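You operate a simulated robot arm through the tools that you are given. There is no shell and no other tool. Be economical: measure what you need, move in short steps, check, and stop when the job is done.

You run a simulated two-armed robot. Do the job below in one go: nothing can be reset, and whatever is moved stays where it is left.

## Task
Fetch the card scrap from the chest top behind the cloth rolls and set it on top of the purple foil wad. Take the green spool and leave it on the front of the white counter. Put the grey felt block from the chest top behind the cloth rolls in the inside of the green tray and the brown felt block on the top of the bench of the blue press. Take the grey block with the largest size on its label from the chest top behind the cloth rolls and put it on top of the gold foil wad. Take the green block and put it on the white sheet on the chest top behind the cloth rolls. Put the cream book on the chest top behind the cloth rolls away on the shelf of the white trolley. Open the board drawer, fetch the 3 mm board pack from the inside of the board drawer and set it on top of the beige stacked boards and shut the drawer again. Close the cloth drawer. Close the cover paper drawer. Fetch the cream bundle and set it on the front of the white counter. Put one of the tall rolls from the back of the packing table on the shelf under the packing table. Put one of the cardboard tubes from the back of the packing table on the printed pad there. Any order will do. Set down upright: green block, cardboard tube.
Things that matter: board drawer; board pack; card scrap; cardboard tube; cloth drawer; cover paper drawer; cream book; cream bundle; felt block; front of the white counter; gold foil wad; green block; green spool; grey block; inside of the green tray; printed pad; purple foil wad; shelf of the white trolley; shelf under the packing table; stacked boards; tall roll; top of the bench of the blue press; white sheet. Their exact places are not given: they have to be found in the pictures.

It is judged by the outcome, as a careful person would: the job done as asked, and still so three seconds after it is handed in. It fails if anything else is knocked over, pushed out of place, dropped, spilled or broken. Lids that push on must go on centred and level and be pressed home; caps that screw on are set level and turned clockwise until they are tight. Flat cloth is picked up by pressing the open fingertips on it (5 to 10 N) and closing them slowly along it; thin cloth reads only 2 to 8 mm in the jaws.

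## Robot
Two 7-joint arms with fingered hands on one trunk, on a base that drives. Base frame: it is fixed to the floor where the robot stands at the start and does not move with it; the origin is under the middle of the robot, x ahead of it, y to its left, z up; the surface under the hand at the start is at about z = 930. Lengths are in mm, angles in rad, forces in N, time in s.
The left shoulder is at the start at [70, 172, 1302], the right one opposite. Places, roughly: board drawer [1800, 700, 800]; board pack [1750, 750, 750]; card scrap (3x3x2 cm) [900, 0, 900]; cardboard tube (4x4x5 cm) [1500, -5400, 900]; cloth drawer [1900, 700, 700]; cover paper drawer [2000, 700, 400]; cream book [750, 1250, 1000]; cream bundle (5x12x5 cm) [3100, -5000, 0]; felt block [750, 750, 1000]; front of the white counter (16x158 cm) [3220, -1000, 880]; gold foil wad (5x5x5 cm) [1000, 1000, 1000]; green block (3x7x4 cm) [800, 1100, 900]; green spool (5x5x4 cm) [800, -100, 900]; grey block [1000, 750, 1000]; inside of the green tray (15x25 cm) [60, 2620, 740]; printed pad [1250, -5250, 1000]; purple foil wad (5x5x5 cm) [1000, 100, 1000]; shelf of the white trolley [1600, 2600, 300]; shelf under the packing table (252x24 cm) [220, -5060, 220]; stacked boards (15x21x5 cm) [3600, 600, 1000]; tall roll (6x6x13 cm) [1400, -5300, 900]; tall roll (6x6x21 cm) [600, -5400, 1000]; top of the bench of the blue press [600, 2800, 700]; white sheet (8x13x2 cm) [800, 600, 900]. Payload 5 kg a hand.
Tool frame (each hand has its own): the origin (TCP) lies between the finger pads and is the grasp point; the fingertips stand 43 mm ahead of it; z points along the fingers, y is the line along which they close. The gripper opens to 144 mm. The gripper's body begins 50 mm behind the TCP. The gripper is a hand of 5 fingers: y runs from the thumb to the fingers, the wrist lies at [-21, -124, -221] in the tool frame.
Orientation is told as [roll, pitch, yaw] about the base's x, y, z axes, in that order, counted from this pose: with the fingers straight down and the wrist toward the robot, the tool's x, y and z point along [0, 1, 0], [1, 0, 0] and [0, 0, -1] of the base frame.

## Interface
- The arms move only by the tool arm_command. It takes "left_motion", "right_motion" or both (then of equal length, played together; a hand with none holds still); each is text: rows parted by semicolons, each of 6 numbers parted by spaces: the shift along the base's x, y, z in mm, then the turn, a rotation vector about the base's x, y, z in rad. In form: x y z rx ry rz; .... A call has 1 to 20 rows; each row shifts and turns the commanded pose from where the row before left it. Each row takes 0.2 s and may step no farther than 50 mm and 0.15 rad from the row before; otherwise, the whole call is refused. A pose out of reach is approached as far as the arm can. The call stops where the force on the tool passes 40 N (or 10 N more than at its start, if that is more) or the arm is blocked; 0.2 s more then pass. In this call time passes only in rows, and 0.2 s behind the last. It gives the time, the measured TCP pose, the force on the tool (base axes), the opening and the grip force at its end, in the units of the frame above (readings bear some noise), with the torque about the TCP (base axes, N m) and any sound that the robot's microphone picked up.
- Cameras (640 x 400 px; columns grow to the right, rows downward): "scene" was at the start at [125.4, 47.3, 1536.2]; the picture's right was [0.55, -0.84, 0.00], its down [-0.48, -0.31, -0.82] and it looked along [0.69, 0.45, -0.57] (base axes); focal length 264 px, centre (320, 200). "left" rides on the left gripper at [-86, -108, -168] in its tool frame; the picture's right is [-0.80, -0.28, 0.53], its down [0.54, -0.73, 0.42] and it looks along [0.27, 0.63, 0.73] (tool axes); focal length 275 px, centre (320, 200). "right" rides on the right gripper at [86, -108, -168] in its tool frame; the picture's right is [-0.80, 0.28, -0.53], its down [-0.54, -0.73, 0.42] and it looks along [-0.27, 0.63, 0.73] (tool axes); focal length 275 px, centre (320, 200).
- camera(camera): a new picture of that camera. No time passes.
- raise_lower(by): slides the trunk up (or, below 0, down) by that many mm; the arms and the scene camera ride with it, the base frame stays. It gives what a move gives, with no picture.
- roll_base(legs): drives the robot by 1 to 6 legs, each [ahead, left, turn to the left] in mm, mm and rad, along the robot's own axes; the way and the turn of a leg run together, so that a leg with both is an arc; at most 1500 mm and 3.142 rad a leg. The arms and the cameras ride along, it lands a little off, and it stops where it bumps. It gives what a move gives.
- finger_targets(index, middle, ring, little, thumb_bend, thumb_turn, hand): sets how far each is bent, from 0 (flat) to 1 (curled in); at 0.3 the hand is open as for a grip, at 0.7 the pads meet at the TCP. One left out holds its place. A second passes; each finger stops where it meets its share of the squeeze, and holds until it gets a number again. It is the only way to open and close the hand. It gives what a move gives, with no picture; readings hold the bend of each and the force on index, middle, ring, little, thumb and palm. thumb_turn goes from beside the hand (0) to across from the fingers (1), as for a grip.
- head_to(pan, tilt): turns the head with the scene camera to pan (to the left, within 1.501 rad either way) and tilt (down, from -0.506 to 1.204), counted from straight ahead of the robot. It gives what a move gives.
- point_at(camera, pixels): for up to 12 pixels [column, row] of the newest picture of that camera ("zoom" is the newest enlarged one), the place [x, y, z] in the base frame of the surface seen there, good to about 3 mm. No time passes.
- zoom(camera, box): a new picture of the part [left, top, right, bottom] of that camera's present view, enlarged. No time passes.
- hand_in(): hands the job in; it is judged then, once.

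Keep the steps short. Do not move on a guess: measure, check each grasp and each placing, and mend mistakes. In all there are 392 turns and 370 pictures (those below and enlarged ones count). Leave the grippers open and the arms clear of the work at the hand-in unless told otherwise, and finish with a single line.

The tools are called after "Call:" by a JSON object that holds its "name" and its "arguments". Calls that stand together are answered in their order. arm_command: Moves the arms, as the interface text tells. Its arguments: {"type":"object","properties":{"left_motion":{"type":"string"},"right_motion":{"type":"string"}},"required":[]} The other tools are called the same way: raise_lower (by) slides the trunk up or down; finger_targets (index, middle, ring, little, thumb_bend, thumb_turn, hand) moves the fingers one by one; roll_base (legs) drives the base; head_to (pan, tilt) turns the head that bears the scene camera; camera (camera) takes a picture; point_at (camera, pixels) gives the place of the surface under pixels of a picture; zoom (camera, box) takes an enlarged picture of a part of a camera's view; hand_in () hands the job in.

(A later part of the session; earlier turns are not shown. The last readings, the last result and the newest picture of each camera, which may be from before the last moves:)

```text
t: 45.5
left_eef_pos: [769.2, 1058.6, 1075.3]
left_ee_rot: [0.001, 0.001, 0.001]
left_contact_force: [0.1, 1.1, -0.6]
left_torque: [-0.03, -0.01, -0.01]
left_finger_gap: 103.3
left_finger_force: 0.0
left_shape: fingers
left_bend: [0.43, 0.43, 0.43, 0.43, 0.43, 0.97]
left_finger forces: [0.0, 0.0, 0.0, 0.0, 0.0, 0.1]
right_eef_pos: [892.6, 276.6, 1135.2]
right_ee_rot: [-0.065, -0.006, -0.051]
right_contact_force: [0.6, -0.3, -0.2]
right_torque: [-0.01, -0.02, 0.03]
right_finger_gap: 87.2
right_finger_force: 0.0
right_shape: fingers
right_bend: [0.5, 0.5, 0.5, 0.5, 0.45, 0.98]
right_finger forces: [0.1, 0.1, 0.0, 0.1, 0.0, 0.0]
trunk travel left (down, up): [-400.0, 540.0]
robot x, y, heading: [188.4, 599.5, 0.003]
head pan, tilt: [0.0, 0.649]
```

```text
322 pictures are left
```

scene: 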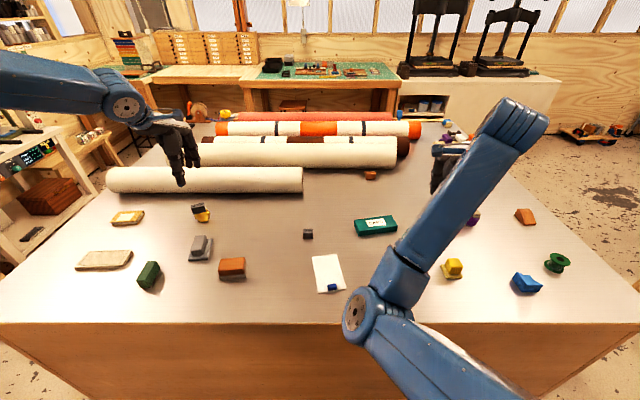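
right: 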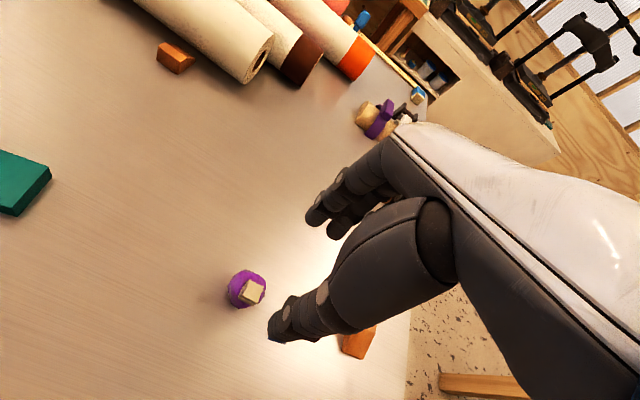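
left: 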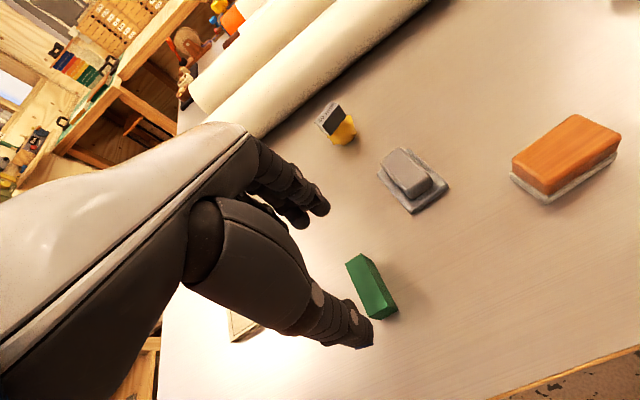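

I measure fingertips and block in this view.

Call:
{"name": "point_at", "arguments": {"camera": "left", "pixels": [[366, 335], [358, 325], [320, 205], [299, 222], [353, 262], [392, 305], [378, 300], [362, 258], [372, 290]]}}

```text
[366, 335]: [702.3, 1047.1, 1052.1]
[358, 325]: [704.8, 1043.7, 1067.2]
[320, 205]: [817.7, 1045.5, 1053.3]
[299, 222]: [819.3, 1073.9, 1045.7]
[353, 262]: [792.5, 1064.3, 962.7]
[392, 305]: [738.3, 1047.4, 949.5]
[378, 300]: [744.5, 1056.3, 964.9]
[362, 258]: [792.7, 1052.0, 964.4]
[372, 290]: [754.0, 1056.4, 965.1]
```

Alignment is good. Lower to TCP z≈990 and close on the ends.

Call:
{"name": "arm_command", "arguments": {"left_motion": "-2 0 -30 0 0 0; 0 0 -30 0 0 0; 0 0 -25 0 0 0"}}

Call:
{"name": "finger_targets", "arguments": {"hand": "left", "index": 0.57, "middle": 0.57, "thumb_bend": 0.57}}

Call:
{"name": "zoom", "arguments": {"camera": "left", "box": [260, 180, 420, 360]}}

```text
t: 46.3
left_eef_pos: [765.5, 1059.4, 988.6]
left_ee_rot: [-0.001, 0.0, 0.003]
left_contact_force: [0.9, 0.1, 0.1]
left_torque: [0.0, 0.02, 0.0]
left_finger_gap: 103.4
left_finger_force: 0.0
left_shape: fingers
left_bend: [0.43, 0.43, 0.43, 0.43, 0.43, 0.97]
left_finger forces: [0.1, 0.1, 0.0, 0.1, 0.1, 0.1]
right_eef_pos: [891.5, 277.7, 1135.7]
right_ee_rot: [-0.064, -0.008, -0.05]
right_contact_force: [-0.4, -0.1, 1.0]
right_torque: [-0.03, 0.0, 0.02]
right_finger_gap: 87.4
right_finger_force: 0.0
right_shape: fingers
right_bend: [0.5, 0.5, 0.5, 0.5, 0.45, 0.98]
right_finger forces: [0.0, 0.1, 0.0, 0.1, 0.0, 0.1]
trunk travel left (down, up): [-400.0, 540.0]
robot x, y, heading: [187.6, 600.8, 0.003]
head pan, tilt: [0.0, 0.649]
```

```text
t: 47.3
left_eef_pos: [765.6, 1058.8, 990.3]
left_ee_rot: [0.001, 0.0, 0.003]
left_contact_force: [-0.1, 0.2, -0.1]
left_torque: [-0.02, -0.03, 0.0]
left_finger_gap: 66.7
left_finger_force: 5.0
left_shape: fingers
left_bend: [0.54, 0.55, 0.43, 0.43, 0.53, 0.97]
left_finger forces: [2.4, 1.8, 0.1, 0.0, 4.4, 0.0]
right_eef_pos: [891.3, 276.7, 1135.3]
right_ee_rot: [-0.062, -0.006, -0.053]
right_contact_force: [-0.3, 0.5, -0.3]
right_torque: [0.02, 0.0, -0.02]
right_finger_gap: 87.2
right_finger_force: 0.0
right_shape: fingers
right_bend: [0.5, 0.5, 0.5, 0.5, 0.45, 0.98]
right_finger forces: [0.0, 0.0, 0.0, 0.0, 0.0, 0.1]
trunk travel left (down, up): [-400.0, 540.0]
robot x, y, heading: [184.7, 602.5, 0.003]
head pan, tilt: [0.0, 0.649]
```

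```text
2.22 times, centred on (340, 270) of left
```

zoom: 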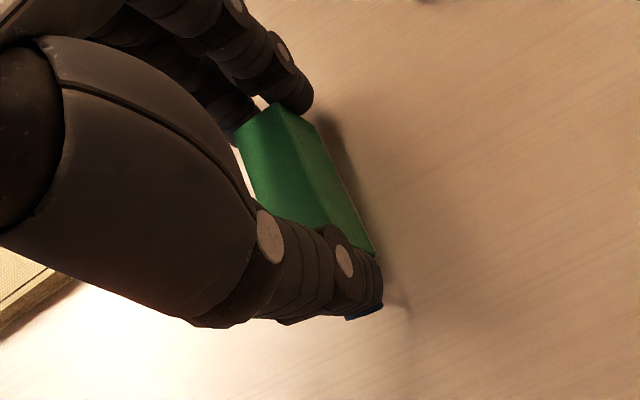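

Contact at 67 mm. Squeeze more and lift.

Call:
{"name": "finger_targets", "arguments": {"hand": "left", "index": 0.64, "middle": 0.64, "thumb_bend": 0.64}}

Call:
{"name": "arm_command", "arguments": {"left_motion": "0 0 20 0 0 0; 0 0 40 0 0 0; 0 0 40 0 0 0"}}

Call:
{"name": "camera", "arguments": {"camera": "left"}}

```text
t: 48.3
left_eef_pos: [766.2, 1057.7, 990.5]
left_ee_rot: [-0.002, 0.0, 0.002]
left_contact_force: [-0.3, 1.3, 0.7]
left_torque: [0.01, 0.03, -0.02]
left_finger_gap: 64.5
left_finger_force: 16.3
left_shape: fingers
left_bend: [0.56, 0.59, 0.43, 0.43, 0.54, 0.96]
left_finger forces: [8.0, 7.8, 0.0, 0.1, 16.9, 0.0]
right_eef_pos: [892.1, 277.3, 1135.3]
right_ee_rot: [-0.065, -0.006, -0.05]
right_contact_force: [0.1, 0.1, 0.2]
right_torque: [0.02, 0.01, -0.03]
right_finger_gap: 87.6
right_finger_force: 0.1
right_shape: fingers
right_bend: [0.5, 0.5, 0.5, 0.5, 0.45, 0.98]
right_finger forces: [0.1, 0.0, 0.0, 0.1, 0.0, 0.0]
trunk travel left (down, up): [-400.0, 540.0]
robot x, y, heading: [187.9, 604.3, 0.003]
head pan, tilt: [0.0, 0.649]
```

```text
t: 49.1
left_eef_pos: [766.4, 1059.3, 1090.3]
left_ee_rot: [-0.001, 0.001, 0.001]
left_contact_force: [0.5, 0.0, -0.3]
left_torque: [0.02, 0.0, -0.05]
left_finger_gap: 64.5
left_finger_force: 16.2
left_shape: fingers
left_bend: [0.56, 0.59, 0.43, 0.43, 0.54, 0.96]
left_finger forces: [8.1, 7.6, 0.0, 0.0, 16.7, 0.0]
right_eef_pos: [889.5, 276.6, 1136.3]
right_ee_rot: [-0.065, -0.008, -0.05]
right_contact_force: [-0.2, -0.3, -0.7]
right_torque: [0.04, -0.01, 0.01]
right_finger_gap: 87.0
right_finger_force: 0.1
right_shape: fingers
right_bend: [0.5, 0.5, 0.5, 0.5, 0.45, 0.98]
right_finger forces: [0.0, 0.0, 0.0, 0.1, 0.0, 0.1]
trunk travel left (down, up): [-400.0, 540.0]
robot x, y, heading: [189.0, 603.7, 0.004]
head pan, tilt: [0.0, 0.649]
```

```text
320 pictures are left
```

left: 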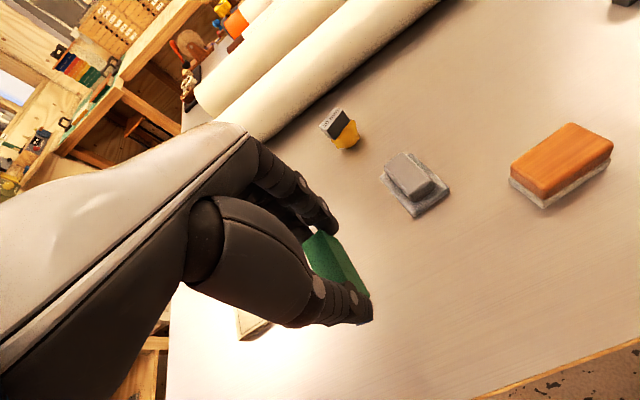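

Held. Drive right 250 mm so the sheet is in the left arm's range.

Call:
{"name": "roll_base", "arguments": {"legs": [[0, -250, 0]]}}

Call:
{"name": "arm_command", "arguments": {"left_motion": "5 -45 0 0 0 0; 5 -45 0 0 0 0; 5 -45 0 0 0 0; 5 -45 0 0 0 0; 5 -45 0 0 0 0"}}

Call:
{"name": "camera", "arguments": {"camera": "left"}}

```text
t: 50.9
left_eef_pos: [765.7, 810.6, 1089.0]
left_ee_rot: [-0.001, -0.001, 0.006]
left_contact_force: [-0.1, 0.0, -0.8]
left_torque: [0.0, 0.01, -0.02]
left_finger_gap: 64.6
left_finger_force: 15.9
left_shape: fingers
left_bend: [0.56, 0.59, 0.43, 0.43, 0.54, 0.96]
left_finger forces: [8.0, 7.6, 0.0, 0.0, 16.7, 0.0]
right_eef_pos: [892.4, 28.2, 1135.8]
right_ee_rot: [-0.063, -0.007, -0.047]
right_contact_force: [0.1, 0.0, 0.1]
right_torque: [-0.01, 0.01, 0.01]
right_finger_gap: 87.1
right_finger_force: 0.0
right_shape: fingers
right_bend: [0.5, 0.5, 0.5, 0.5, 0.45, 0.98]
right_finger forces: [0.0, 0.0, 0.1, 0.0, 0.0, 0.0]
trunk travel left (down, up): [-400.0, 540.0]
robot x, y, heading: [187.6, 348.1, 0.007]
head pan, tilt: [0.0, 0.649]
```

```text
t: 52.1
left_eef_pos: [790.8, 582.9, 1089.7]
left_ee_rot: [0.002, -0.001, 0.008]
left_contact_force: [0.4, -0.3, -1.1]
left_torque: [0.03, 0.03, 0.01]
left_finger_gap: 64.6
left_finger_force: 16.4
left_shape: fingers
left_bend: [0.56, 0.59, 0.43, 0.43, 0.54, 0.96]
left_finger forces: [7.7, 7.7, 0.1, 0.0, 16.5, 0.0]
right_eef_pos: [894.9, 25.3, 1134.5]
right_ee_rot: [-0.062, -0.004, -0.047]
right_contact_force: [1.2, -0.8, -0.6]
right_torque: [0.08, 0.05, 0.06]
right_finger_gap: 87.1
right_finger_force: 0.0
right_shape: fingers
right_bend: [0.5, 0.5, 0.5, 0.5, 0.45, 0.98]
right_finger forces: [0.1, 0.1, 0.0, 0.0, 0.1, 0.1]
trunk travel left (down, up): [-400.0, 540.0]
robot x, y, heading: [185.9, 351.8, 0.007]
head pan, tilt: [0.0, 0.649]
```

```text
319 pictures are left
```

left: 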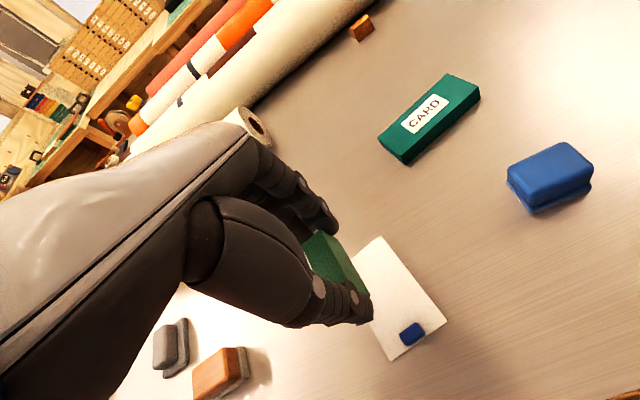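

Lower the green block over the sheet (centre ≈ (796, 581)).

Call:
{"name": "arm_command", "arguments": {"left_motion": "4 -1 -40 0 0 0; 0 0 -40 0 0 0; 0 0 -8 0 0 0"}}

Call:
{"name": "camera", "arguments": {"camera": "left"}}

Call:
{"name": "zoom", "arguments": {"camera": "scene", "box": [160, 200, 300, 300]}}

```text
t: 52.9
left_eef_pos: [793.7, 583.1, 1000.7]
left_ee_rot: [0.0, 0.001, 0.006]
left_contact_force: [-0.6, -0.7, -1.7]
left_torque: [-0.04, 0.02, -0.02]
left_finger_gap: 64.4
left_finger_force: 15.9
left_shape: fingers
left_bend: [0.56, 0.59, 0.43, 0.43, 0.54, 0.96]
left_finger forces: [7.7, 7.6, 0.0, 0.1, 16.3, 0.0]
right_eef_pos: [892.5, 28.8, 1135.1]
right_ee_rot: [-0.064, -0.01, -0.05]
right_contact_force: [0.0, 0.3, 0.1]
right_torque: [-0.03, -0.03, 0.01]
right_finger_gap: 87.1
right_finger_force: 0.1
right_shape: fingers
right_bend: [0.5, 0.5, 0.5, 0.5, 0.45, 0.98]
right_finger forces: [0.1, 0.0, 0.1, 0.0, 0.0, 0.0]
trunk travel left (down, up): [-400.0, 540.0]
robot x, y, heading: [189.2, 351.6, 0.007]
head pan, tilt: [0.0, 0.649]
```

```text
318 pictures are left
```

left: 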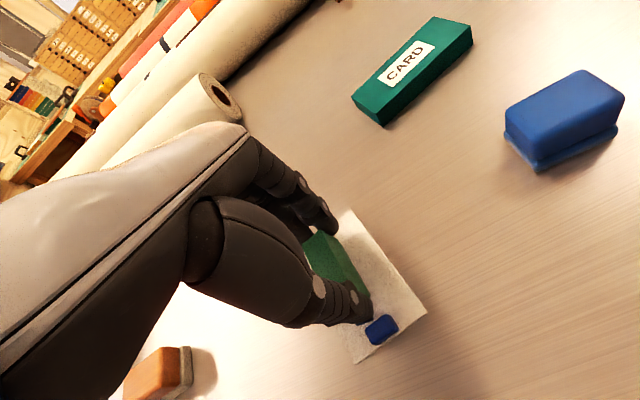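

```text
4.00 times, centred on (230, 250) of scene
```

zoom: 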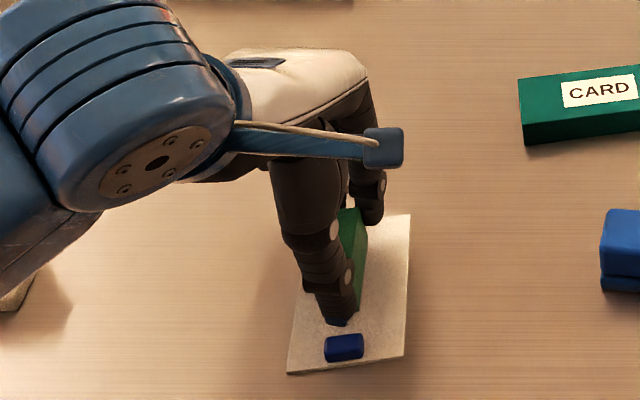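

I shift +3 in x away from the eraser and lower until contact.

Call:
{"name": "arm_command", "arguments": {"left_motion": "3 0 -3 0 0 0"}}

Call:
{"name": "arm_command", "arguments": {"left_motion": "0 0 -2 0 0 0"}}

Call:
{"name": "arm_command", "arguments": {"left_motion": "0 0 -2 0 0 0"}}

```text
t: 53.3
left_eef_pos: [797.2, 584.1, 997.8]
left_ee_rot: [0.0, 0.001, 0.006]
left_contact_force: [-0.4, -0.2, -1.5]
left_torque: [-0.02, 0.0, 0.0]
left_finger_gap: 64.6
left_finger_force: 16.0
left_shape: fingers
left_bend: [0.56, 0.59, 0.43, 0.43, 0.54, 0.96]
left_finger forces: [7.7, 7.5, 0.0, 0.1, 16.4, 0.0]
right_eef_pos: [893.5, 27.6, 1135.8]
right_ee_rot: [-0.064, -0.007, -0.047]
right_contact_force: [-0.5, -0.2, -1.0]
right_torque: [0.04, 0.0, 0.01]
right_finger_gap: 87.1
right_finger_force: 0.0
right_shape: fingers
right_bend: [0.5, 0.5, 0.5, 0.5, 0.45, 0.98]
right_finger forces: [0.0, 0.0, 0.0, 0.1, 0.0, 0.0]
trunk travel left (down, up): [-400.0, 540.0]
robot x, y, heading: [187.9, 351.1, 0.002]
head pan, tilt: [0.0, 0.649]
```

```text
t: 53.7
left_eef_pos: [798.2, 583.4, 996.4]
left_ee_rot: [-0.001, 0.0, 0.005]
left_contact_force: [0.6, -0.2, -0.7]
left_torque: [-0.01, -0.02, -0.03]
left_finger_gap: 64.4
left_finger_force: 15.8
left_shape: fingers
left_bend: [0.56, 0.59, 0.43, 0.43, 0.54, 0.96]
left_finger forces: [7.7, 7.5, 0.1, 0.1, 16.5, 0.1]
right_eef_pos: [893.8, 27.4, 1135.3]
right_ee_rot: [-0.063, -0.007, -0.047]
right_contact_force: [-0.7, -0.1, 0.0]
right_torque: [-0.02, 0.0, 0.03]
right_finger_gap: 87.4
right_finger_force: 0.0
right_shape: fingers
right_bend: [0.5, 0.5, 0.5, 0.5, 0.45, 0.98]
right_finger forces: [0.0, 0.0, 0.1, 0.0, 0.0, 0.0]
trunk travel left (down, up): [-400.0, 540.0]
robot x, y, heading: [187.4, 349.5, 0.005]
head pan, tilt: [0.0, 0.649]
```

```text
t: 54.1
left_eef_pos: [797.8, 583.5, 993.6]
left_ee_rot: [-0.001, -0.001, 0.005]
left_contact_force: [-1.0, -0.6, -0.3]
left_torque: [0.01, -0.01, -0.01]
left_finger_gap: 64.2
left_finger_force: 15.9
left_shape: fingers
left_bend: [0.56, 0.59, 0.43, 0.43, 0.54, 0.96]
left_finger forces: [7.7, 7.7, 0.0, 0.0, 16.5, 0.1]
right_eef_pos: [892.6, 27.7, 1136.3]
right_ee_rot: [-0.065, -0.006, -0.046]
right_contact_force: [-0.3, -1.2, -0.7]
right_torque: [-0.02, 0.01, -0.01]
right_finger_gap: 87.0
right_finger_force: 0.1
right_shape: fingers
right_bend: [0.5, 0.5, 0.5, 0.5, 0.45, 0.98]
right_finger forces: [0.0, 0.1, 0.0, 0.0, 0.1, 0.1]
trunk travel left (down, up): [-400.0, 540.0]
robot x, y, heading: [190.8, 352.2, 0.005]
head pan, tilt: [0.0, 0.649]
```

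Contact is about to begin; two more small steps.

Call:
{"name": "arm_command", "arguments": {"left_motion": "0 0 -1.5 0 0 0"}}

Call:
{"name": "arm_command", "arguments": {"left_motion": "0 0 -1.5 0 0 0"}}

```text
t: 54.5
left_eef_pos: [797.2, 583.0, 994.3]
left_ee_rot: [0.0, -0.002, 0.006]
left_contact_force: [0.8, -0.6, 5.1]
left_torque: [0.06, 0.1, 0.0]
left_finger_gap: 64.5
left_finger_force: 16.8
left_shape: fingers
left_bend: [0.56, 0.59, 0.43, 0.43, 0.54, 0.96]
left_finger forces: [7.7, 8.2, 0.0, 0.0, 16.7, 0.1]
right_eef_pos: [892.1, 27.8, 1135.7]
right_ee_rot: [-0.064, -0.01, -0.046]
right_contact_force: [0.0, -0.4, -0.4]
right_torque: [0.02, 0.01, 0.02]
right_finger_gap: 87.1
right_finger_force: 0.0
right_shape: fingers
right_bend: [0.5, 0.5, 0.5, 0.5, 0.45, 0.98]
right_finger forces: [0.0, 0.0, 0.0, 0.1, 0.0, 0.0]
trunk travel left (down, up): [-400.0, 540.0]
robot x, y, heading: [191.6, 350.9, 0.001]
head pan, tilt: [0.0, 0.649]
```

```text
t: 54.9
left_eef_pos: [796.8, 583.0, 992.7]
left_ee_rot: [0.001, -0.004, 0.004]
left_contact_force: [0.1, -0.4, 13.6]
left_torque: [0.01, 0.19, -0.02]
left_finger_gap: 64.6
left_finger_force: 16.9
left_shape: fingers
left_bend: [0.56, 0.59, 0.43, 0.43, 0.54, 0.96]
left_finger forces: [7.9, 8.7, 0.0, 0.0, 17.2, 0.0]
right_eef_pos: [893.0, 28.0, 1137.2]
right_ee_rot: [-0.065, -0.009, -0.047]
right_contact_force: [-0.5, -1.2, 1.4]
right_torque: [0.01, 0.0, -0.02]
right_finger_gap: 87.2
right_finger_force: 0.1
right_shape: fingers
right_bend: [0.5, 0.5, 0.5, 0.5, 0.45, 0.98]
right_finger forces: [0.0, 0.1, 0.0, 0.1, 0.1, 0.0]
trunk travel left (down, up): [-400.0, 540.0]
robot x, y, heading: [188.7, 347.1, 0.005]
head pan, tilt: [0.0, 0.649]
```

Firm contact. Open: fingers wide, thumb a little, then lift.

Call:
{"name": "finger_targets", "arguments": {"hand": "left", "index": 0.47, "middle": 0.47, "thumb_bend": 0.49}}

Call:
{"name": "arm_command", "arguments": {"left_motion": "0 0 15 0 0 0; 0 0 35 0 0 0; 0 0 40 0 0 0; 0 20 30 0 0 0; 0 45 0 0 0 0; 0 45 0 0 0 0; 0 45 0 0 0 0"}}

Call:
{"name": "zoom", "arguments": {"camera": "scene", "box": [160, 200, 300, 300]}}

Call:
{"name": "camera", "arguments": {"camera": "scene"}}

```text
t: 55.9
left_eef_pos: [797.9, 583.5, 990.9]
left_ee_rot: [0.0, -0.001, 0.005]
left_contact_force: [0.0, -0.2, 0.3]
left_torque: [0.02, -0.01, -0.02]
left_finger_gap: 85.8
left_finger_force: 0.2
left_shape: fingers
left_bend: [0.47, 0.47, 0.43, 0.43, 0.49, 0.97]
left_finger forces: [0.0, 0.0, 0.0, 0.1, 0.0, 0.1]
right_eef_pos: [893.6, 28.4, 1136.2]
right_ee_rot: [-0.065, -0.007, -0.047]
right_contact_force: [-0.6, -0.2, 0.5]
right_torque: [0.01, 0.0, 0.01]
right_finger_gap: 87.0
right_finger_force: 0.1
right_shape: fingers
right_bend: [0.5, 0.5, 0.5, 0.5, 0.45, 0.98]
right_finger forces: [0.0, 0.0, 0.0, 0.1, 0.0, 0.1]
trunk travel left (down, up): [-400.0, 540.0]
robot x, y, heading: [190.8, 349.8, 0.003]
head pan, tilt: [0.0, 0.649]
```

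```text
t: 57.5
left_eef_pos: [797.4, 739.3, 1110.8]
left_ee_rot: [-0.001, 0.0, 0.003]
left_contact_force: [-0.1, 0.7, -1.7]
left_torque: [-0.05, -0.03, 0.02]
left_finger_gap: 85.8
left_finger_force: 0.1
left_shape: fingers
left_bend: [0.47, 0.47, 0.43, 0.43, 0.49, 0.98]
left_finger forces: [0.0, 0.0, 0.1, 0.0, 0.0, 0.1]
right_eef_pos: [892.6, 27.6, 1135.3]
right_ee_rot: [-0.068, -0.007, -0.048]
right_contact_force: [-0.2, 0.6, 0.3]
right_torque: [-0.04, -0.02, -0.03]
right_finger_gap: 87.2
right_finger_force: 0.1
right_shape: fingers
right_bend: [0.5, 0.5, 0.5, 0.5, 0.45, 0.98]
right_finger forces: [0.1, 0.1, 0.1, 0.0, 0.0, 0.1]
trunk travel left (down, up): [-400.0, 540.0]
robot x, y, heading: [191.1, 350.4, 0.006]
head pan, tilt: [0.0, 0.649]
```

```text
4.00 times, centred on (230, 250) of scene
```

zoom: 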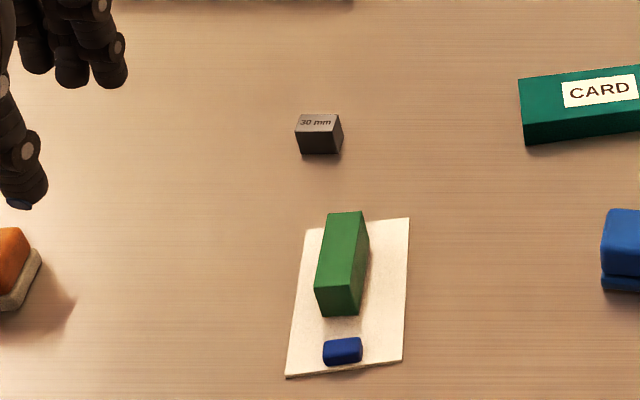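

```text
315 pictures are left
```

scene: 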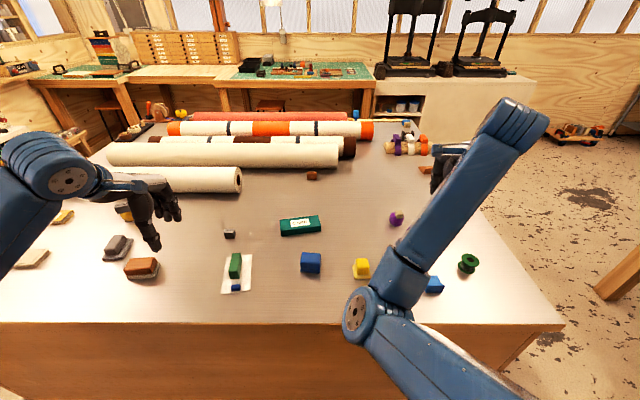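

Green block is on the sheet, upright. Next the felt blocks: grey with the left hand. Drive left 370.

Call:
{"name": "roll_base", "arguments": {"legs": [[0, 370, 0]]}}

Call:
{"name": "camera", "arguments": {"camera": "left"}}

Call:
{"name": "camera", "arguments": {"camera": "scene"}}

```text
t: 59.9
left_eef_pos: [794.0, 1109.9, 1111.5]
left_ee_rot: [-0.001, 0.001, 0.01]
left_contact_force: [-0.5, 0.5, -0.6]
left_torque: [0.0, 0.0, 0.0]
left_finger_gap: 85.5
left_finger_force: 0.1
left_shape: fingers
left_bend: [0.47, 0.47, 0.43, 0.43, 0.49, 0.98]
left_finger forces: [0.1, 0.1, 0.0, 0.0, 0.1, 0.1]
right_eef_pos: [890.9, 400.6, 1135.5]
right_ee_rot: [-0.065, -0.007, -0.046]
right_contact_force: [-0.1, -0.2, -1.1]
right_torque: [0.02, 0.0, 0.01]
right_finger_gap: 86.9
right_finger_force: 0.1
right_shape: fingers
right_bend: [0.5, 0.5, 0.5, 0.5, 0.45, 0.98]
right_finger forces: [0.1, 0.2, 0.0, 0.0, 0.1, 0.0]
trunk travel left (down, up): [-400.0, 540.0]
robot x, y, heading: [184.1, 722.8, 0.013]
head pan, tilt: [0.0, 0.649]
```

```text
314 pictures are left
```

left: 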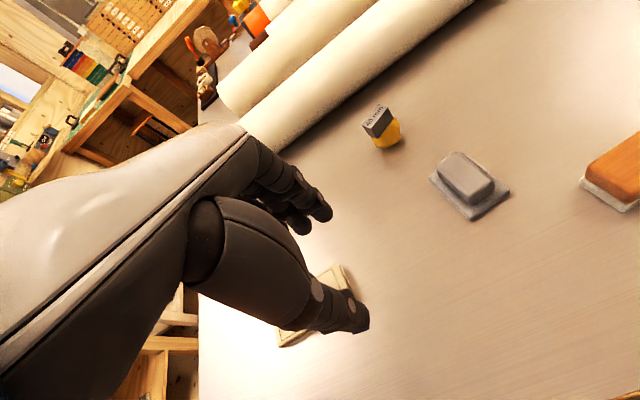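

```text
313 pictures are left
```

scene: 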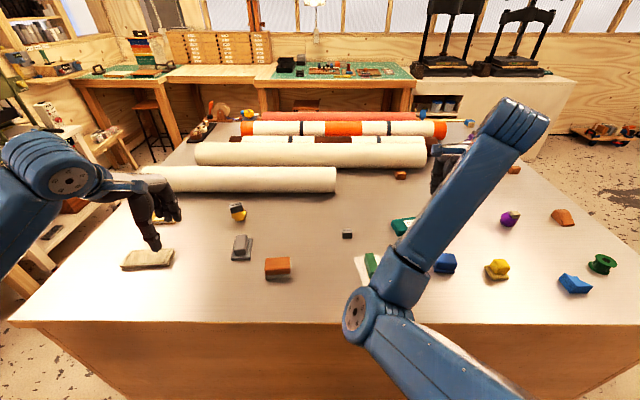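

Call:
{"name": "zoom", "arguments": {"camera": "left", "box": [420, 130, 540, 230]}}

Call:
{"name": "point_at", "arguments": {"camera": "zoom", "pixels": [[230, 105], [300, 85], [330, 230], [395, 210], [315, 150], [230, 190], [360, 330], [475, 280], [305, 270], [280, 195]]}}

Call:
{"name": "zoom", "arguments": {"camera": "scene", "box": [210, 215, 310, 290]}}

Call:
{"name": "point_at", "arguments": {"camera": "zoom", "pixels": [[360, 300], [520, 290], [370, 350], [530, 340], [440, 310], [355, 275], [510, 262]]}}

```text
4.00 times, centred on (480, 180) of left
```

zoom: 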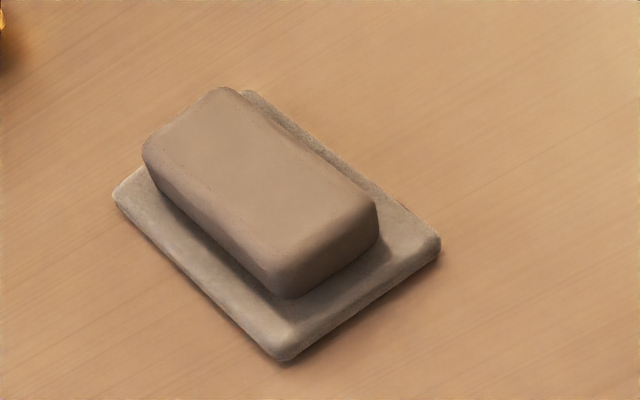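

```text
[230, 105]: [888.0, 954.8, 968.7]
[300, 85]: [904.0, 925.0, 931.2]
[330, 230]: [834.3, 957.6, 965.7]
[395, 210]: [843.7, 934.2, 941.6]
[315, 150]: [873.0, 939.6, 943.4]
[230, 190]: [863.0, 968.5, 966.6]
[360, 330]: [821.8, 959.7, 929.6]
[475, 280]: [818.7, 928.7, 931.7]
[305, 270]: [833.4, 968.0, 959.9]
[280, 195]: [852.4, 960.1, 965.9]
```

```text
5.33 times, centred on (260, 252) of scene
```

zoom: 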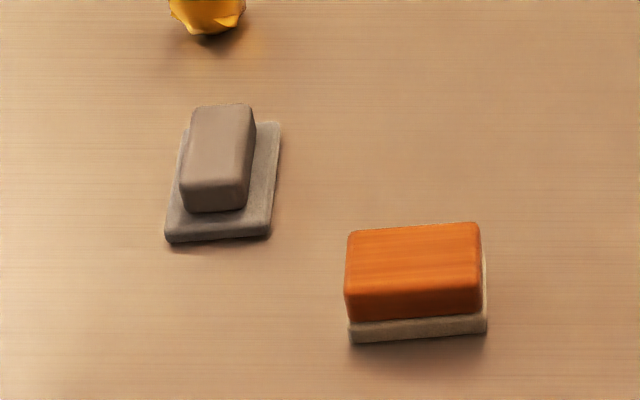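

```text
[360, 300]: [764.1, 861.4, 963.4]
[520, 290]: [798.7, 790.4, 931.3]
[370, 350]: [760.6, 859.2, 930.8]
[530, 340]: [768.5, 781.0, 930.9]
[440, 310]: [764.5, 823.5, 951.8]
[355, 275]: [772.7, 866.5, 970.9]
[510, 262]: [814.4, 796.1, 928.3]
```

Grey felt handle: x ≈ 832–893, y ≈ 940–973, top 967, on a base. I'll grip the handle's ends. Move above it.

Call:
{"name": "arm_command", "arguments": {"left_motion": "17 -38 0 0 0 0; 17 -38 0 0 0 0; 17 -38 0 0 0 0; 18 -39 -5 0 0 0; 0 0 -30 0 0 0"}}

Call:
{"name": "finger_targets", "arguments": {"hand": "left", "index": 0.43, "middle": 0.43, "thumb_bend": 0.43}}

Call:
{"name": "zoom", "arguments": {"camera": "left", "box": [280, 180, 440, 360]}}

```text
t: 61.0
left_eef_pos: [864.0, 958.5, 1076.4]
left_ee_rot: [-0.001, -0.001, 0.011]
left_contact_force: [0.4, 1.5, 0.4]
left_torque: [-0.03, -0.01, 0.02]
left_finger_gap: 86.1
left_finger_force: 0.0
left_shape: fingers
left_bend: [0.47, 0.47, 0.43, 0.43, 0.49, 0.98]
left_finger forces: [0.0, 0.1, 0.0, 0.0, 0.1, 0.0]
right_eef_pos: [890.7, 401.0, 1136.8]
right_ee_rot: [-0.068, -0.009, -0.045]
right_contact_force: [-0.2, 0.9, 0.1]
right_torque: [-0.09, 0.01, -0.02]
right_finger_gap: 87.2
right_finger_force: 0.0
right_shape: fingers
right_bend: [0.5, 0.5, 0.5, 0.5, 0.45, 0.98]
right_finger forces: [0.0, 0.1, 0.0, 0.1, 0.0, 0.0]
trunk travel left (down, up): [-400.0, 540.0]
robot x, y, heading: [188.3, 720.4, 0.007]
head pan, tilt: [0.0, 0.649]
```

```text
t: 62.0
left_eef_pos: [863.9, 956.9, 1076.2]
left_ee_rot: [-0.001, 0.0, 0.009]
left_contact_force: [0.5, -0.8, -0.2]
left_torque: [-0.01, 0.03, -0.01]
left_finger_gap: 103.2
left_finger_force: 0.1
left_shape: fingers
left_bend: [0.43, 0.43, 0.43, 0.43, 0.43, 0.98]
left_finger forces: [0.1, 0.1, 0.0, 0.1, 0.1, 0.1]
right_eef_pos: [891.1, 401.0, 1134.6]
right_ee_rot: [-0.062, -0.007, -0.045]
right_contact_force: [-0.1, 0.0, -0.4]
right_torque: [-0.02, 0.0, 0.0]
right_finger_gap: 87.2
right_finger_force: 0.1
right_shape: fingers
right_bend: [0.5, 0.5, 0.5, 0.5, 0.45, 0.98]
right_finger forces: [0.0, 0.1, 0.0, 0.1, 0.1, 0.0]
trunk travel left (down, up): [-400.0, 540.0]
robot x, y, heading: [189.5, 722.5, 0.006]
head pan, tilt: [0.0, 0.649]
```

```text
2.22 times, centred on (360, 270) of left
```

zoom: 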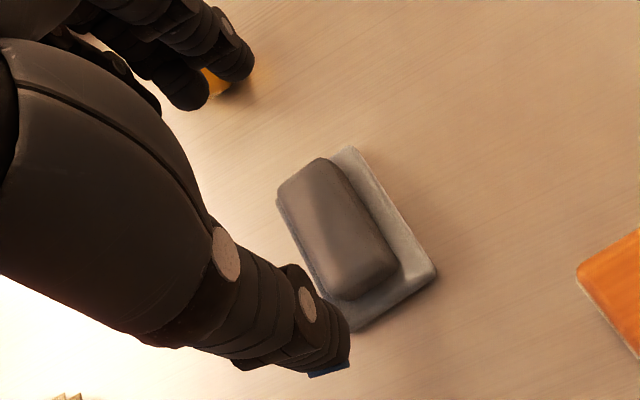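

Call:
{"name": "point_at", "arguments": {"camera": "zoom", "pixels": [[285, 185], [325, 165], [395, 265], [340, 295], [370, 285], [305, 170], [335, 225], [300, 230], [365, 210], [400, 290], [345, 155], [330, 320]]}}

```text
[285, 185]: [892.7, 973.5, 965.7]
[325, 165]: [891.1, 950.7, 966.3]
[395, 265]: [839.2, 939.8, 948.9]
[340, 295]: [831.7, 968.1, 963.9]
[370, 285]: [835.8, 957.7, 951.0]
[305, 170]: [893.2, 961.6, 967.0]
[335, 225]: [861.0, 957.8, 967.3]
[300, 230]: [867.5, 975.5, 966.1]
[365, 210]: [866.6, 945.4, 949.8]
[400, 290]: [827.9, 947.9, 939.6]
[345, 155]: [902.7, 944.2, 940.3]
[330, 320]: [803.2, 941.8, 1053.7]
```

Handle x 832–896, y 942–977. Lower to TCP z≈991 and close.

Call:
{"name": "arm_command", "arguments": {"left_motion": "0 2 -30 0 0 0; 0 0 -30 0 0 0; 0 0 -25 0 0 0"}}

Call:
{"name": "finger_targets", "arguments": {"hand": "left", "index": 0.58, "middle": 0.58, "thumb_bend": 0.57}}

Call:
{"name": "finger_targets", "arguments": {"hand": "left", "index": 0.66, "middle": 0.66, "thumb_bend": 0.66}}

Call:
{"name": "arm_command", "arguments": {"left_motion": "0 0 20 0 0 0; 0 0 40 0 0 0; 0 0 40 0 0 0"}}

Call:
{"name": "camera", "arguments": {"camera": "left"}}

```text
t: 62.9
left_eef_pos: [863.3, 960.1, 990.4]
left_ee_rot: [-0.002, 0.0, 0.009]
left_contact_force: [-0.3, 0.2, -0.4]
left_torque: [-0.01, -0.01, 0.0]
left_finger_gap: 103.3
left_finger_force: 0.0
left_shape: fingers
left_bend: [0.43, 0.43, 0.43, 0.43, 0.43, 0.98]
left_finger forces: [0.1, 0.1, 0.0, 0.1, 0.0, 0.1]
right_eef_pos: [892.0, 399.7, 1136.5]
right_ee_rot: [-0.064, -0.006, -0.045]
right_contact_force: [-0.4, 0.5, 0.3]
right_torque: [-0.05, -0.03, -0.03]
right_finger_gap: 87.4
right_finger_force: 0.1
right_shape: fingers
right_bend: [0.5, 0.5, 0.5, 0.5, 0.45, 0.98]
right_finger forces: [0.0, 0.0, 0.0, 0.1, 0.1, 0.0]
trunk travel left (down, up): [-400.0, 540.0]
robot x, y, heading: [184.3, 722.2, 0.005]
head pan, tilt: [0.0, 0.649]
```

```text
t: 63.9
left_eef_pos: [863.9, 959.0, 990.7]
left_ee_rot: [-0.001, 0.001, 0.008]
left_contact_force: [-0.7, 1.2, 0.4]
left_torque: [0.02, -0.01, -0.01]
left_finger_gap: 67.1
left_finger_force: 6.1
left_shape: fingers
left_bend: [0.54, 0.55, 0.43, 0.43, 0.53, 0.97]
left_finger forces: [3.1, 2.2, 0.0, 0.0, 5.3, 0.1]
right_eef_pos: [891.1, 400.6, 1135.8]
right_ee_rot: [-0.064, -0.008, -0.045]
right_contact_force: [0.3, 0.8, -0.1]
right_torque: [0.0, 0.0, 0.0]
right_finger_gap: 87.4
right_finger_force: 0.2
right_shape: fingers
right_bend: [0.5, 0.5, 0.5, 0.5, 0.45, 0.98]
right_finger forces: [0.0, 0.0, 0.0, 0.1, 0.1, 0.0]
trunk travel left (down, up): [-400.0, 540.0]
robot x, y, heading: [184.9, 720.5, 0.011]
head pan, tilt: [0.0, 0.649]
```

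```text
t: 64.8
left_eef_pos: [864.1, 958.4, 991.4]
left_ee_rot: [0.0, 0.0, 0.009]
left_contact_force: [0.5, -0.6, 1.3]
left_torque: [0.07, -0.11, -0.02]
left_finger_gap: 65.3
left_finger_force: 20.3
left_shape: fingers
left_bend: [0.56, 0.59, 0.43, 0.43, 0.54, 0.96]
left_finger forces: [10.6, 10.0, 0.1, 0.1, 19.9, 0.0]
right_eef_pos: [892.3, 399.6, 1134.9]
right_ee_rot: [-0.065, -0.006, -0.045]
right_contact_force: [-0.3, 1.1, 0.5]
right_torque: [0.01, 0.01, 0.02]
right_finger_gap: 87.2
right_finger_force: 0.0
right_shape: fingers
right_bend: [0.5, 0.5, 0.5, 0.5, 0.45, 0.98]
right_finger forces: [0.1, 0.0, 0.1, 0.1, 0.0, 0.0]
trunk travel left (down, up): [-400.0, 540.0]
robot x, y, heading: [187.9, 721.0, 0.012]
head pan, tilt: [0.0, 0.649]
```

```text
t: 65.7
left_eef_pos: [861.9, 959.4, 1091.4]
left_ee_rot: [0.0, 0.001, 0.008]
left_contact_force: [0.1, -0.1, -0.2]
left_torque: [0.02, -0.04, -0.01]
left_finger_gap: 65.5
left_finger_force: 20.0
left_shape: fingers
left_bend: [0.56, 0.59, 0.43, 0.43, 0.54, 0.96]
left_finger forces: [11.0, 9.0, 0.1, 0.1, 20.0, 0.1]
right_eef_pos: [892.4, 399.4, 1136.5]
right_ee_rot: [-0.064, -0.007, -0.046]
right_contact_force: [-0.8, -0.3, -0.4]
right_torque: [0.05, 0.0, -0.02]
right_finger_gap: 87.4
right_finger_force: 0.1
right_shape: fingers
right_bend: [0.5, 0.5, 0.5, 0.5, 0.45, 0.98]
right_finger forces: [0.1, 0.1, 0.0, 0.1, 0.0, 0.0]
trunk travel left (down, up): [-400.0, 540.0]
robot x, y, heading: [185.5, 722.0, 0.007]
head pan, tilt: [0.0, 0.649]
```

```text
309 pictures are left
```

left: 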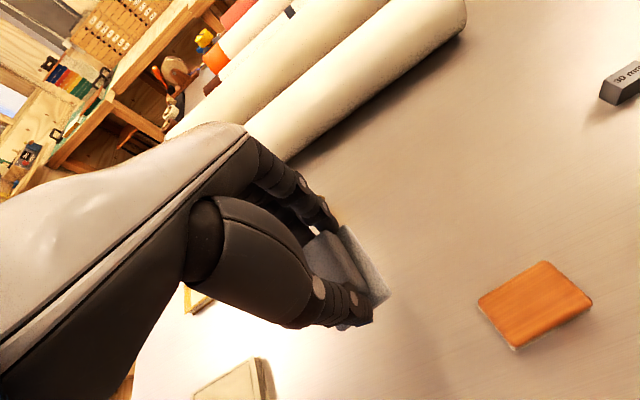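

Grey felt held. I raise it a bit, then drive left 330 and get the brown one with the right hand.

Call:
{"name": "arm_command", "arguments": {"left_motion": "0 0 40 0 0 0; 0 0 30 0 0 0"}}

Call:
{"name": "roll_base", "arguments": {"legs": [[0, 330, 0]]}}

Call:
{"name": "camera", "arguments": {"camera": "right"}}

Call:
{"name": "camera", "arguments": {"camera": "scene"}}

```text
t: 66.2
left_eef_pos: [862.0, 958.9, 1160.6]
left_ee_rot: [0.0, 0.002, 0.008]
left_contact_force: [-0.8, 0.5, -0.9]
left_torque: [-0.01, 0.02, 0.0]
left_finger_gap: 65.4
left_finger_force: 19.6
left_shape: fingers
left_bend: [0.56, 0.59, 0.43, 0.43, 0.54, 0.96]
left_finger forces: [10.9, 9.2, 0.1, 0.0, 19.8, 0.1]
right_eef_pos: [890.7, 398.7, 1134.5]
right_ee_rot: [-0.065, -0.009, -0.046]
right_contact_force: [0.4, -0.9, 0.2]
right_torque: [-0.03, -0.02, -0.01]
right_finger_gap: 87.1
right_finger_force: 0.2
right_shape: fingers
right_bend: [0.5, 0.5, 0.5, 0.5, 0.45, 0.98]
right_finger forces: [0.0, 0.1, 0.0, 0.1, 0.0, 0.1]
trunk travel left (down, up): [-400.0, 540.0]
robot x, y, heading: [184.6, 721.2, 0.016]
head pan, tilt: [0.0, 0.649]
```

```text
t: 68.4
left_eef_pos: [861.9, 1290.9, 1161.2]
left_ee_rot: [-0.001, 0.001, 0.005]
left_contact_force: [-0.3, 0.4, -0.9]
left_torque: [0.02, -0.04, -0.03]
left_finger_gap: 65.6
left_finger_force: 19.4
left_shape: fingers
left_bend: [0.56, 0.59, 0.43, 0.43, 0.54, 0.96]
left_finger forces: [11.0, 9.0, 0.0, 0.0, 19.9, 0.0]
right_eef_pos: [888.3, 729.7, 1135.7]
right_ee_rot: [-0.065, -0.007, -0.047]
right_contact_force: [0.3, -0.1, 0.6]
right_torque: [0.0, -0.03, -0.01]
right_finger_gap: 87.1
right_finger_force: 0.0
right_shape: fingers
right_bend: [0.5, 0.5, 0.5, 0.5, 0.45, 0.98]
right_finger forces: [0.0, 0.0, 0.0, 0.0, 0.0, 0.0]
trunk travel left (down, up): [-400.0, 540.0]
robot x, y, heading: [184.5, 1056.6, 0.004]
head pan, tilt: [0.0, 0.649]
```

```text
308 pictures are left
```

right: 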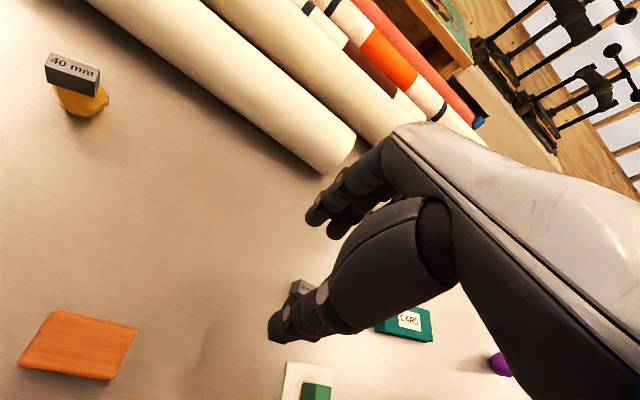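

```text
307 pictures are left
```

scene: 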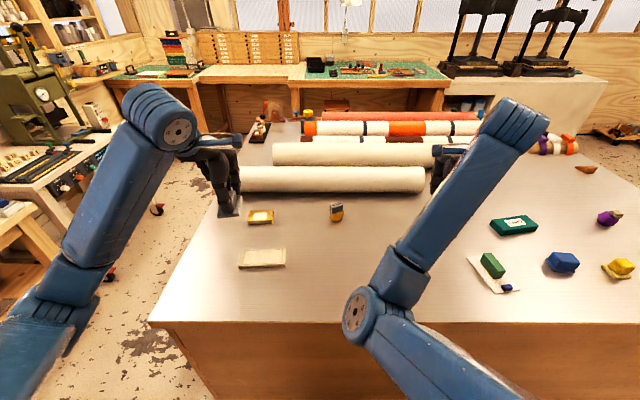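

I measure the brown block in the right camera.

Call:
{"name": "point_at", "arguments": {"camera": "right", "pixels": [[25, 357], [58, 315], [130, 330], [108, 372], [80, 345], [60, 372], [40, 335]]}}

Call:
{"name": "arm_command", "arguments": {"right_motion": "-27 24 -10 0.033 0.004 0.024; -27 24 -10 0.032 0.003 0.023; -27 24 0 0 0 0; -27 28 0 0 0 0"}}

Call:
{"name": "camera", "arguments": {"camera": "right"}}

```text
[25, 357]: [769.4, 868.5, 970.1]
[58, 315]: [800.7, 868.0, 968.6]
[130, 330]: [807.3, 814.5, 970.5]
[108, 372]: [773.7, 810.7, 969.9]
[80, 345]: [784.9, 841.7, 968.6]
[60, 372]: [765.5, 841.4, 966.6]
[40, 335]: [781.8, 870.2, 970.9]
```

```text
t: 69.6
left_eef_pos: [860.8, 1289.9, 1160.9]
left_ee_rot: [-0.001, 0.003, 0.005]
left_contact_force: [-0.3, 0.0, -0.8]
left_torque: [-0.01, 0.02, 0.02]
left_finger_gap: 65.7
left_finger_force: 19.6
left_shape: fingers
left_bend: [0.56, 0.59, 0.43, 0.43, 0.54, 0.96]
left_finger forces: [10.9, 9.0, 0.1, 0.0, 19.9, 0.0]
right_eef_pos: [865.6, 703.6, 1134.8]
right_ee_rot: [-0.099, -0.012, -0.089]
right_contact_force: [0.7, 0.0, -0.4]
right_torque: [-0.01, 0.03, 0.0]
right_finger_gap: 87.2
right_finger_force: 0.1
right_shape: fingers
right_bend: [0.5, 0.5, 0.5, 0.5, 0.45, 0.98]
right_finger forces: [0.0, 0.0, 0.1, 0.0, 0.1, 0.1]
right hand out of reach, approached as far as the arm can: row 1, 2, 3, 4
trunk travel left (down, up): [-400.0, 540.0]
robot x, y, heading: [183.8, 1054.3, 0.004]
head pan, tilt: [0.0, 0.649]
stopped in row 4 (right hand): the arm was blocked; the commanded pose is now the measured one
```

```text
306 pictures are left
```

right: 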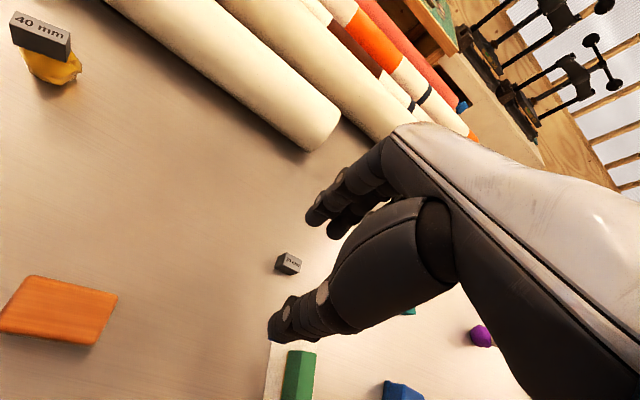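

The old command was out of reach; now it is reset. I move toward the block again.

Call:
{"name": "arm_command", "arguments": {"right_motion": "-10 30 0 0.025 0.003 0.022; -10 30 0 0.025 0.003 0.022; -15 30 0 0.025 0.003 0.022; -15 25 0 0.024 0.003 0.022; -15 20 0 0 0 0"}}

Call:
{"name": "camera", "arguments": {"camera": "right"}}

```text
t: 71.0
left_eef_pos: [862.3, 1290.1, 1159.8]
left_ee_rot: [0.001, -0.001, 0.004]
left_contact_force: [-0.4, 0.3, -0.7]
left_torque: [0.04, -0.01, 0.04]
left_finger_gap: 65.3
left_finger_force: 20.1
left_shape: fingers
left_bend: [0.56, 0.59, 0.43, 0.43, 0.54, 0.96]
left_finger forces: [10.9, 9.0, 0.0, 0.0, 19.9, 0.0]
right_eef_pos: [850.6, 691.5, 1140.9]
right_ee_rot: [-0.126, -0.02, -0.121]
right_contact_force: [-0.3, 0.0, 0.3]
right_torque: [0.0, 0.01, 0.03]
right_finger_gap: 87.3
right_finger_force: 0.1
right_shape: fingers
right_bend: [0.5, 0.5, 0.5, 0.5, 0.45, 0.98]
right_finger forces: [0.0, 0.0, 0.0, 0.0, 0.0, 0.0]
right hand out of reach, approached as far as the arm can: row 2, 3, 4, 5
trunk travel left (down, up): [-400.0, 540.0]
robot x, y, heading: [184.8, 1052.6, 0.004]
head pan, tilt: [0.0, 0.649]
stopped in row 5 (right hand): the arm was blocked; the commanded pose is now the measured one
```

```text
305 pictures are left
```

right: 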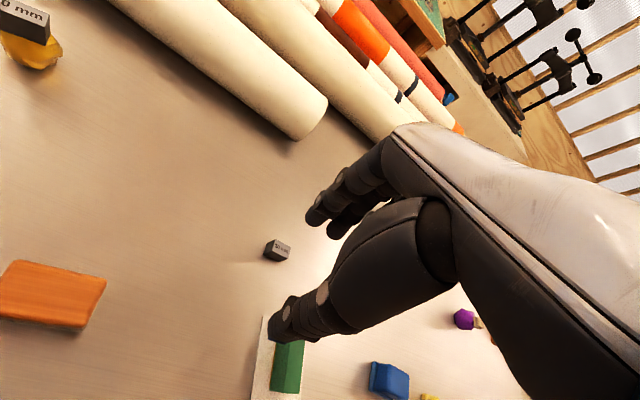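

The arm is near a joint limit. I back out along the way it came: forward and left, and up.

Call:
{"name": "arm_command", "arguments": {"right_motion": "30 10 0 0 0 0; 30 10 0 0 0 0"}}

Call:
{"name": "arm_command", "arguments": {"right_motion": "25 35 10 0.01 0 0.01; 25 35 10 0.01 0 0.01"}}

Call:
{"name": "camera", "arguments": {"camera": "scene"}}

```text
t: 71.6
left_eef_pos: [861.2, 1289.9, 1160.3]
left_ee_rot: [0.002, 0.002, 0.006]
left_contact_force: [0.5, 0.0, 0.2]
left_torque: [0.02, 0.0, -0.01]
left_finger_gap: 65.5
left_finger_force: 19.8
left_shape: fingers
left_bend: [0.56, 0.59, 0.43, 0.43, 0.54, 0.96]
left_finger forces: [10.8, 9.1, 0.0, 0.0, 20.0, 0.0]
right_eef_pos: [913.0, 713.0, 1138.0]
right_ee_rot: [-0.122, -0.016, -0.12]
right_contact_force: [-0.2, 0.3, 0.0]
right_torque: [0.0, 0.05, 0.0]
right_finger_gap: 87.3
right_finger_force: 0.1
right_shape: fingers
right_bend: [0.5, 0.5, 0.5, 0.5, 0.45, 0.98]
right_finger forces: [0.0, 0.0, 0.0, 0.1, 0.1, 0.0]
trunk travel left (down, up): [-400.0, 540.0]
robot x, y, heading: [188.0, 1053.8, 0.006]
head pan, tilt: [0.0, 0.649]
```

```text
t: 72.2
left_eef_pos: [861.7, 1290.7, 1160.4]
left_ee_rot: [0.0, -0.001, 0.005]
left_contact_force: [0.4, 0.1, -0.2]
left_torque: [-0.03, -0.01, -0.01]
left_finger_gap: 65.7
left_finger_force: 20.0
left_shape: fingers
left_bend: [0.56, 0.59, 0.43, 0.43, 0.54, 0.96]
left_finger forces: [10.9, 9.0, 0.1, 0.1, 20.0, 0.0]
right_eef_pos: [961.5, 783.3, 1159.5]
right_ee_rot: [-0.103, -0.015, -0.1]
right_contact_force: [0.3, 0.1, 0.2]
right_torque: [-0.02, 0.01, 0.01]
right_finger_gap: 87.3
right_finger_force: 0.0
right_shape: fingers
right_bend: [0.5, 0.5, 0.5, 0.5, 0.45, 0.98]
right_finger forces: [0.0, 0.0, 0.1, 0.0, 0.0, 0.0]
trunk travel left (down, up): [-400.0, 540.0]
robot x, y, heading: [182.9, 1056.8, 0.007]
head pan, tilt: [0.0, 0.649]
```

```text
304 pictures are left
```

scene: 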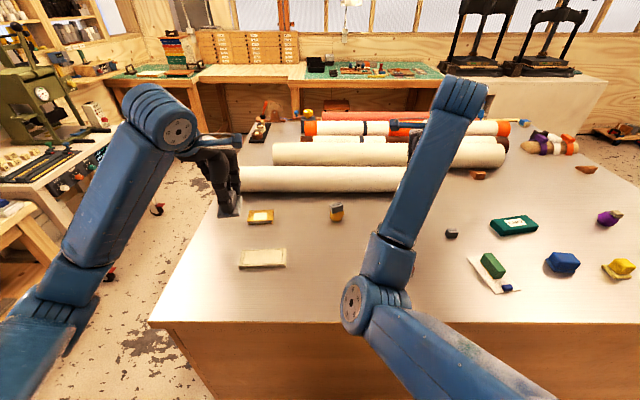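

The right arm's elbow is tucked inward. I first level the hand here, then approach the brown block stepwise.

Call:
{"name": "arm_command", "arguments": {"right_motion": "0 20 0 0.035 0.005 0.035; 0 20 0 0.035 0.005 0.035; 0 15 0 0.033 0.005 0.03"}}

Call:
{"name": "arm_command", "arguments": {"right_motion": "-45 0 0 0 0 0; -45 0 0 0 0 0; -45 0 0 0 0 0; -40 0 0 0 0 0"}}

Call:
{"name": "camera", "arguments": {"camera": "right"}}

```text
t: 73.0
left_eef_pos: [861.3, 1289.3, 1161.5]
left_ee_rot: [0.0, 0.0, 0.005]
left_contact_force: [0.2, 0.0, -0.3]
left_torque: [-0.01, -0.03, 0.0]
left_finger_gap: 65.4
left_finger_force: 19.6
left_shape: fingers
left_bend: [0.56, 0.59, 0.43, 0.43, 0.54, 0.96]
left_finger forces: [10.9, 9.1, 0.0, 0.0, 19.8, 0.0]
right_eef_pos: [961.6, 827.7, 1161.2]
right_ee_rot: [-0.015, 0.004, -0.013]
right_contact_force: [-0.2, 0.1, -1.1]
right_torque: [0.02, 0.0, -0.01]
right_finger_gap: 87.2
right_finger_force: 0.1
right_shape: fingers
right_bend: [0.5, 0.5, 0.5, 0.5, 0.45, 0.98]
right_finger forces: [0.0, 0.0, 0.1, 0.0, 0.1, 0.1]
trunk travel left (down, up): [-400.0, 540.0]
robot x, y, heading: [184.1, 1053.0, 0.007]
head pan, tilt: [0.0, 0.649]
```

```text
t: 74.2
left_eef_pos: [862.0, 1291.1, 1159.8]
left_ee_rot: [-0.001, 0.002, 0.004]
left_contact_force: [0.4, -0.7, -0.9]
left_torque: [0.03, 0.05, 0.0]
left_finger_gap: 65.4
left_finger_force: 19.6
left_shape: fingers
left_bend: [0.56, 0.59, 0.43, 0.43, 0.54, 0.96]
left_finger forces: [10.8, 9.0, 0.0, 0.0, 20.0, 0.0]
right_eef_pos: [925.6, 796.9, 1172.1]
right_ee_rot: [-0.042, -0.027, -0.054]
right_contact_force: [0.3, -0.6, -0.2]
right_torque: [0.02, 0.01, 0.02]
right_finger_gap: 87.2
right_finger_force: 0.1
right_shape: fingers
right_bend: [0.5, 0.5, 0.5, 0.5, 0.45, 0.98]
right_finger forces: [0.1, 0.1, 0.1, 0.1, 0.1, 0.0]
right hand out of reach, approached as far as the arm can: row 1, 2, 3, 4
trunk travel left (down, up): [-400.0, 540.0]
robot x, y, heading: [180.9, 1046.8, 0.004]
head pan, tilt: [0.0, 0.649]
stopped in row 4 (right hand): the arm was blocked; the commanded pose is now the measured one
```

```text
303 pictures are left
```

right: 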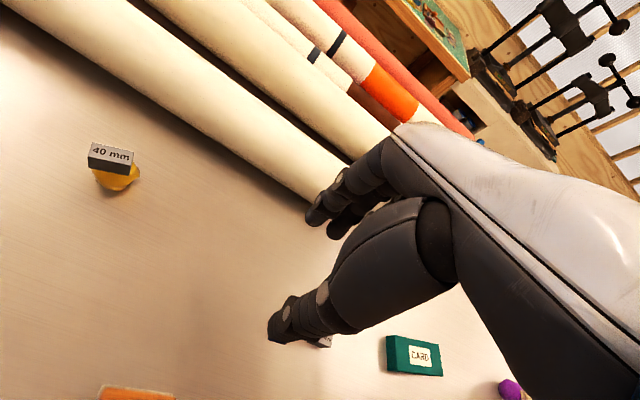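

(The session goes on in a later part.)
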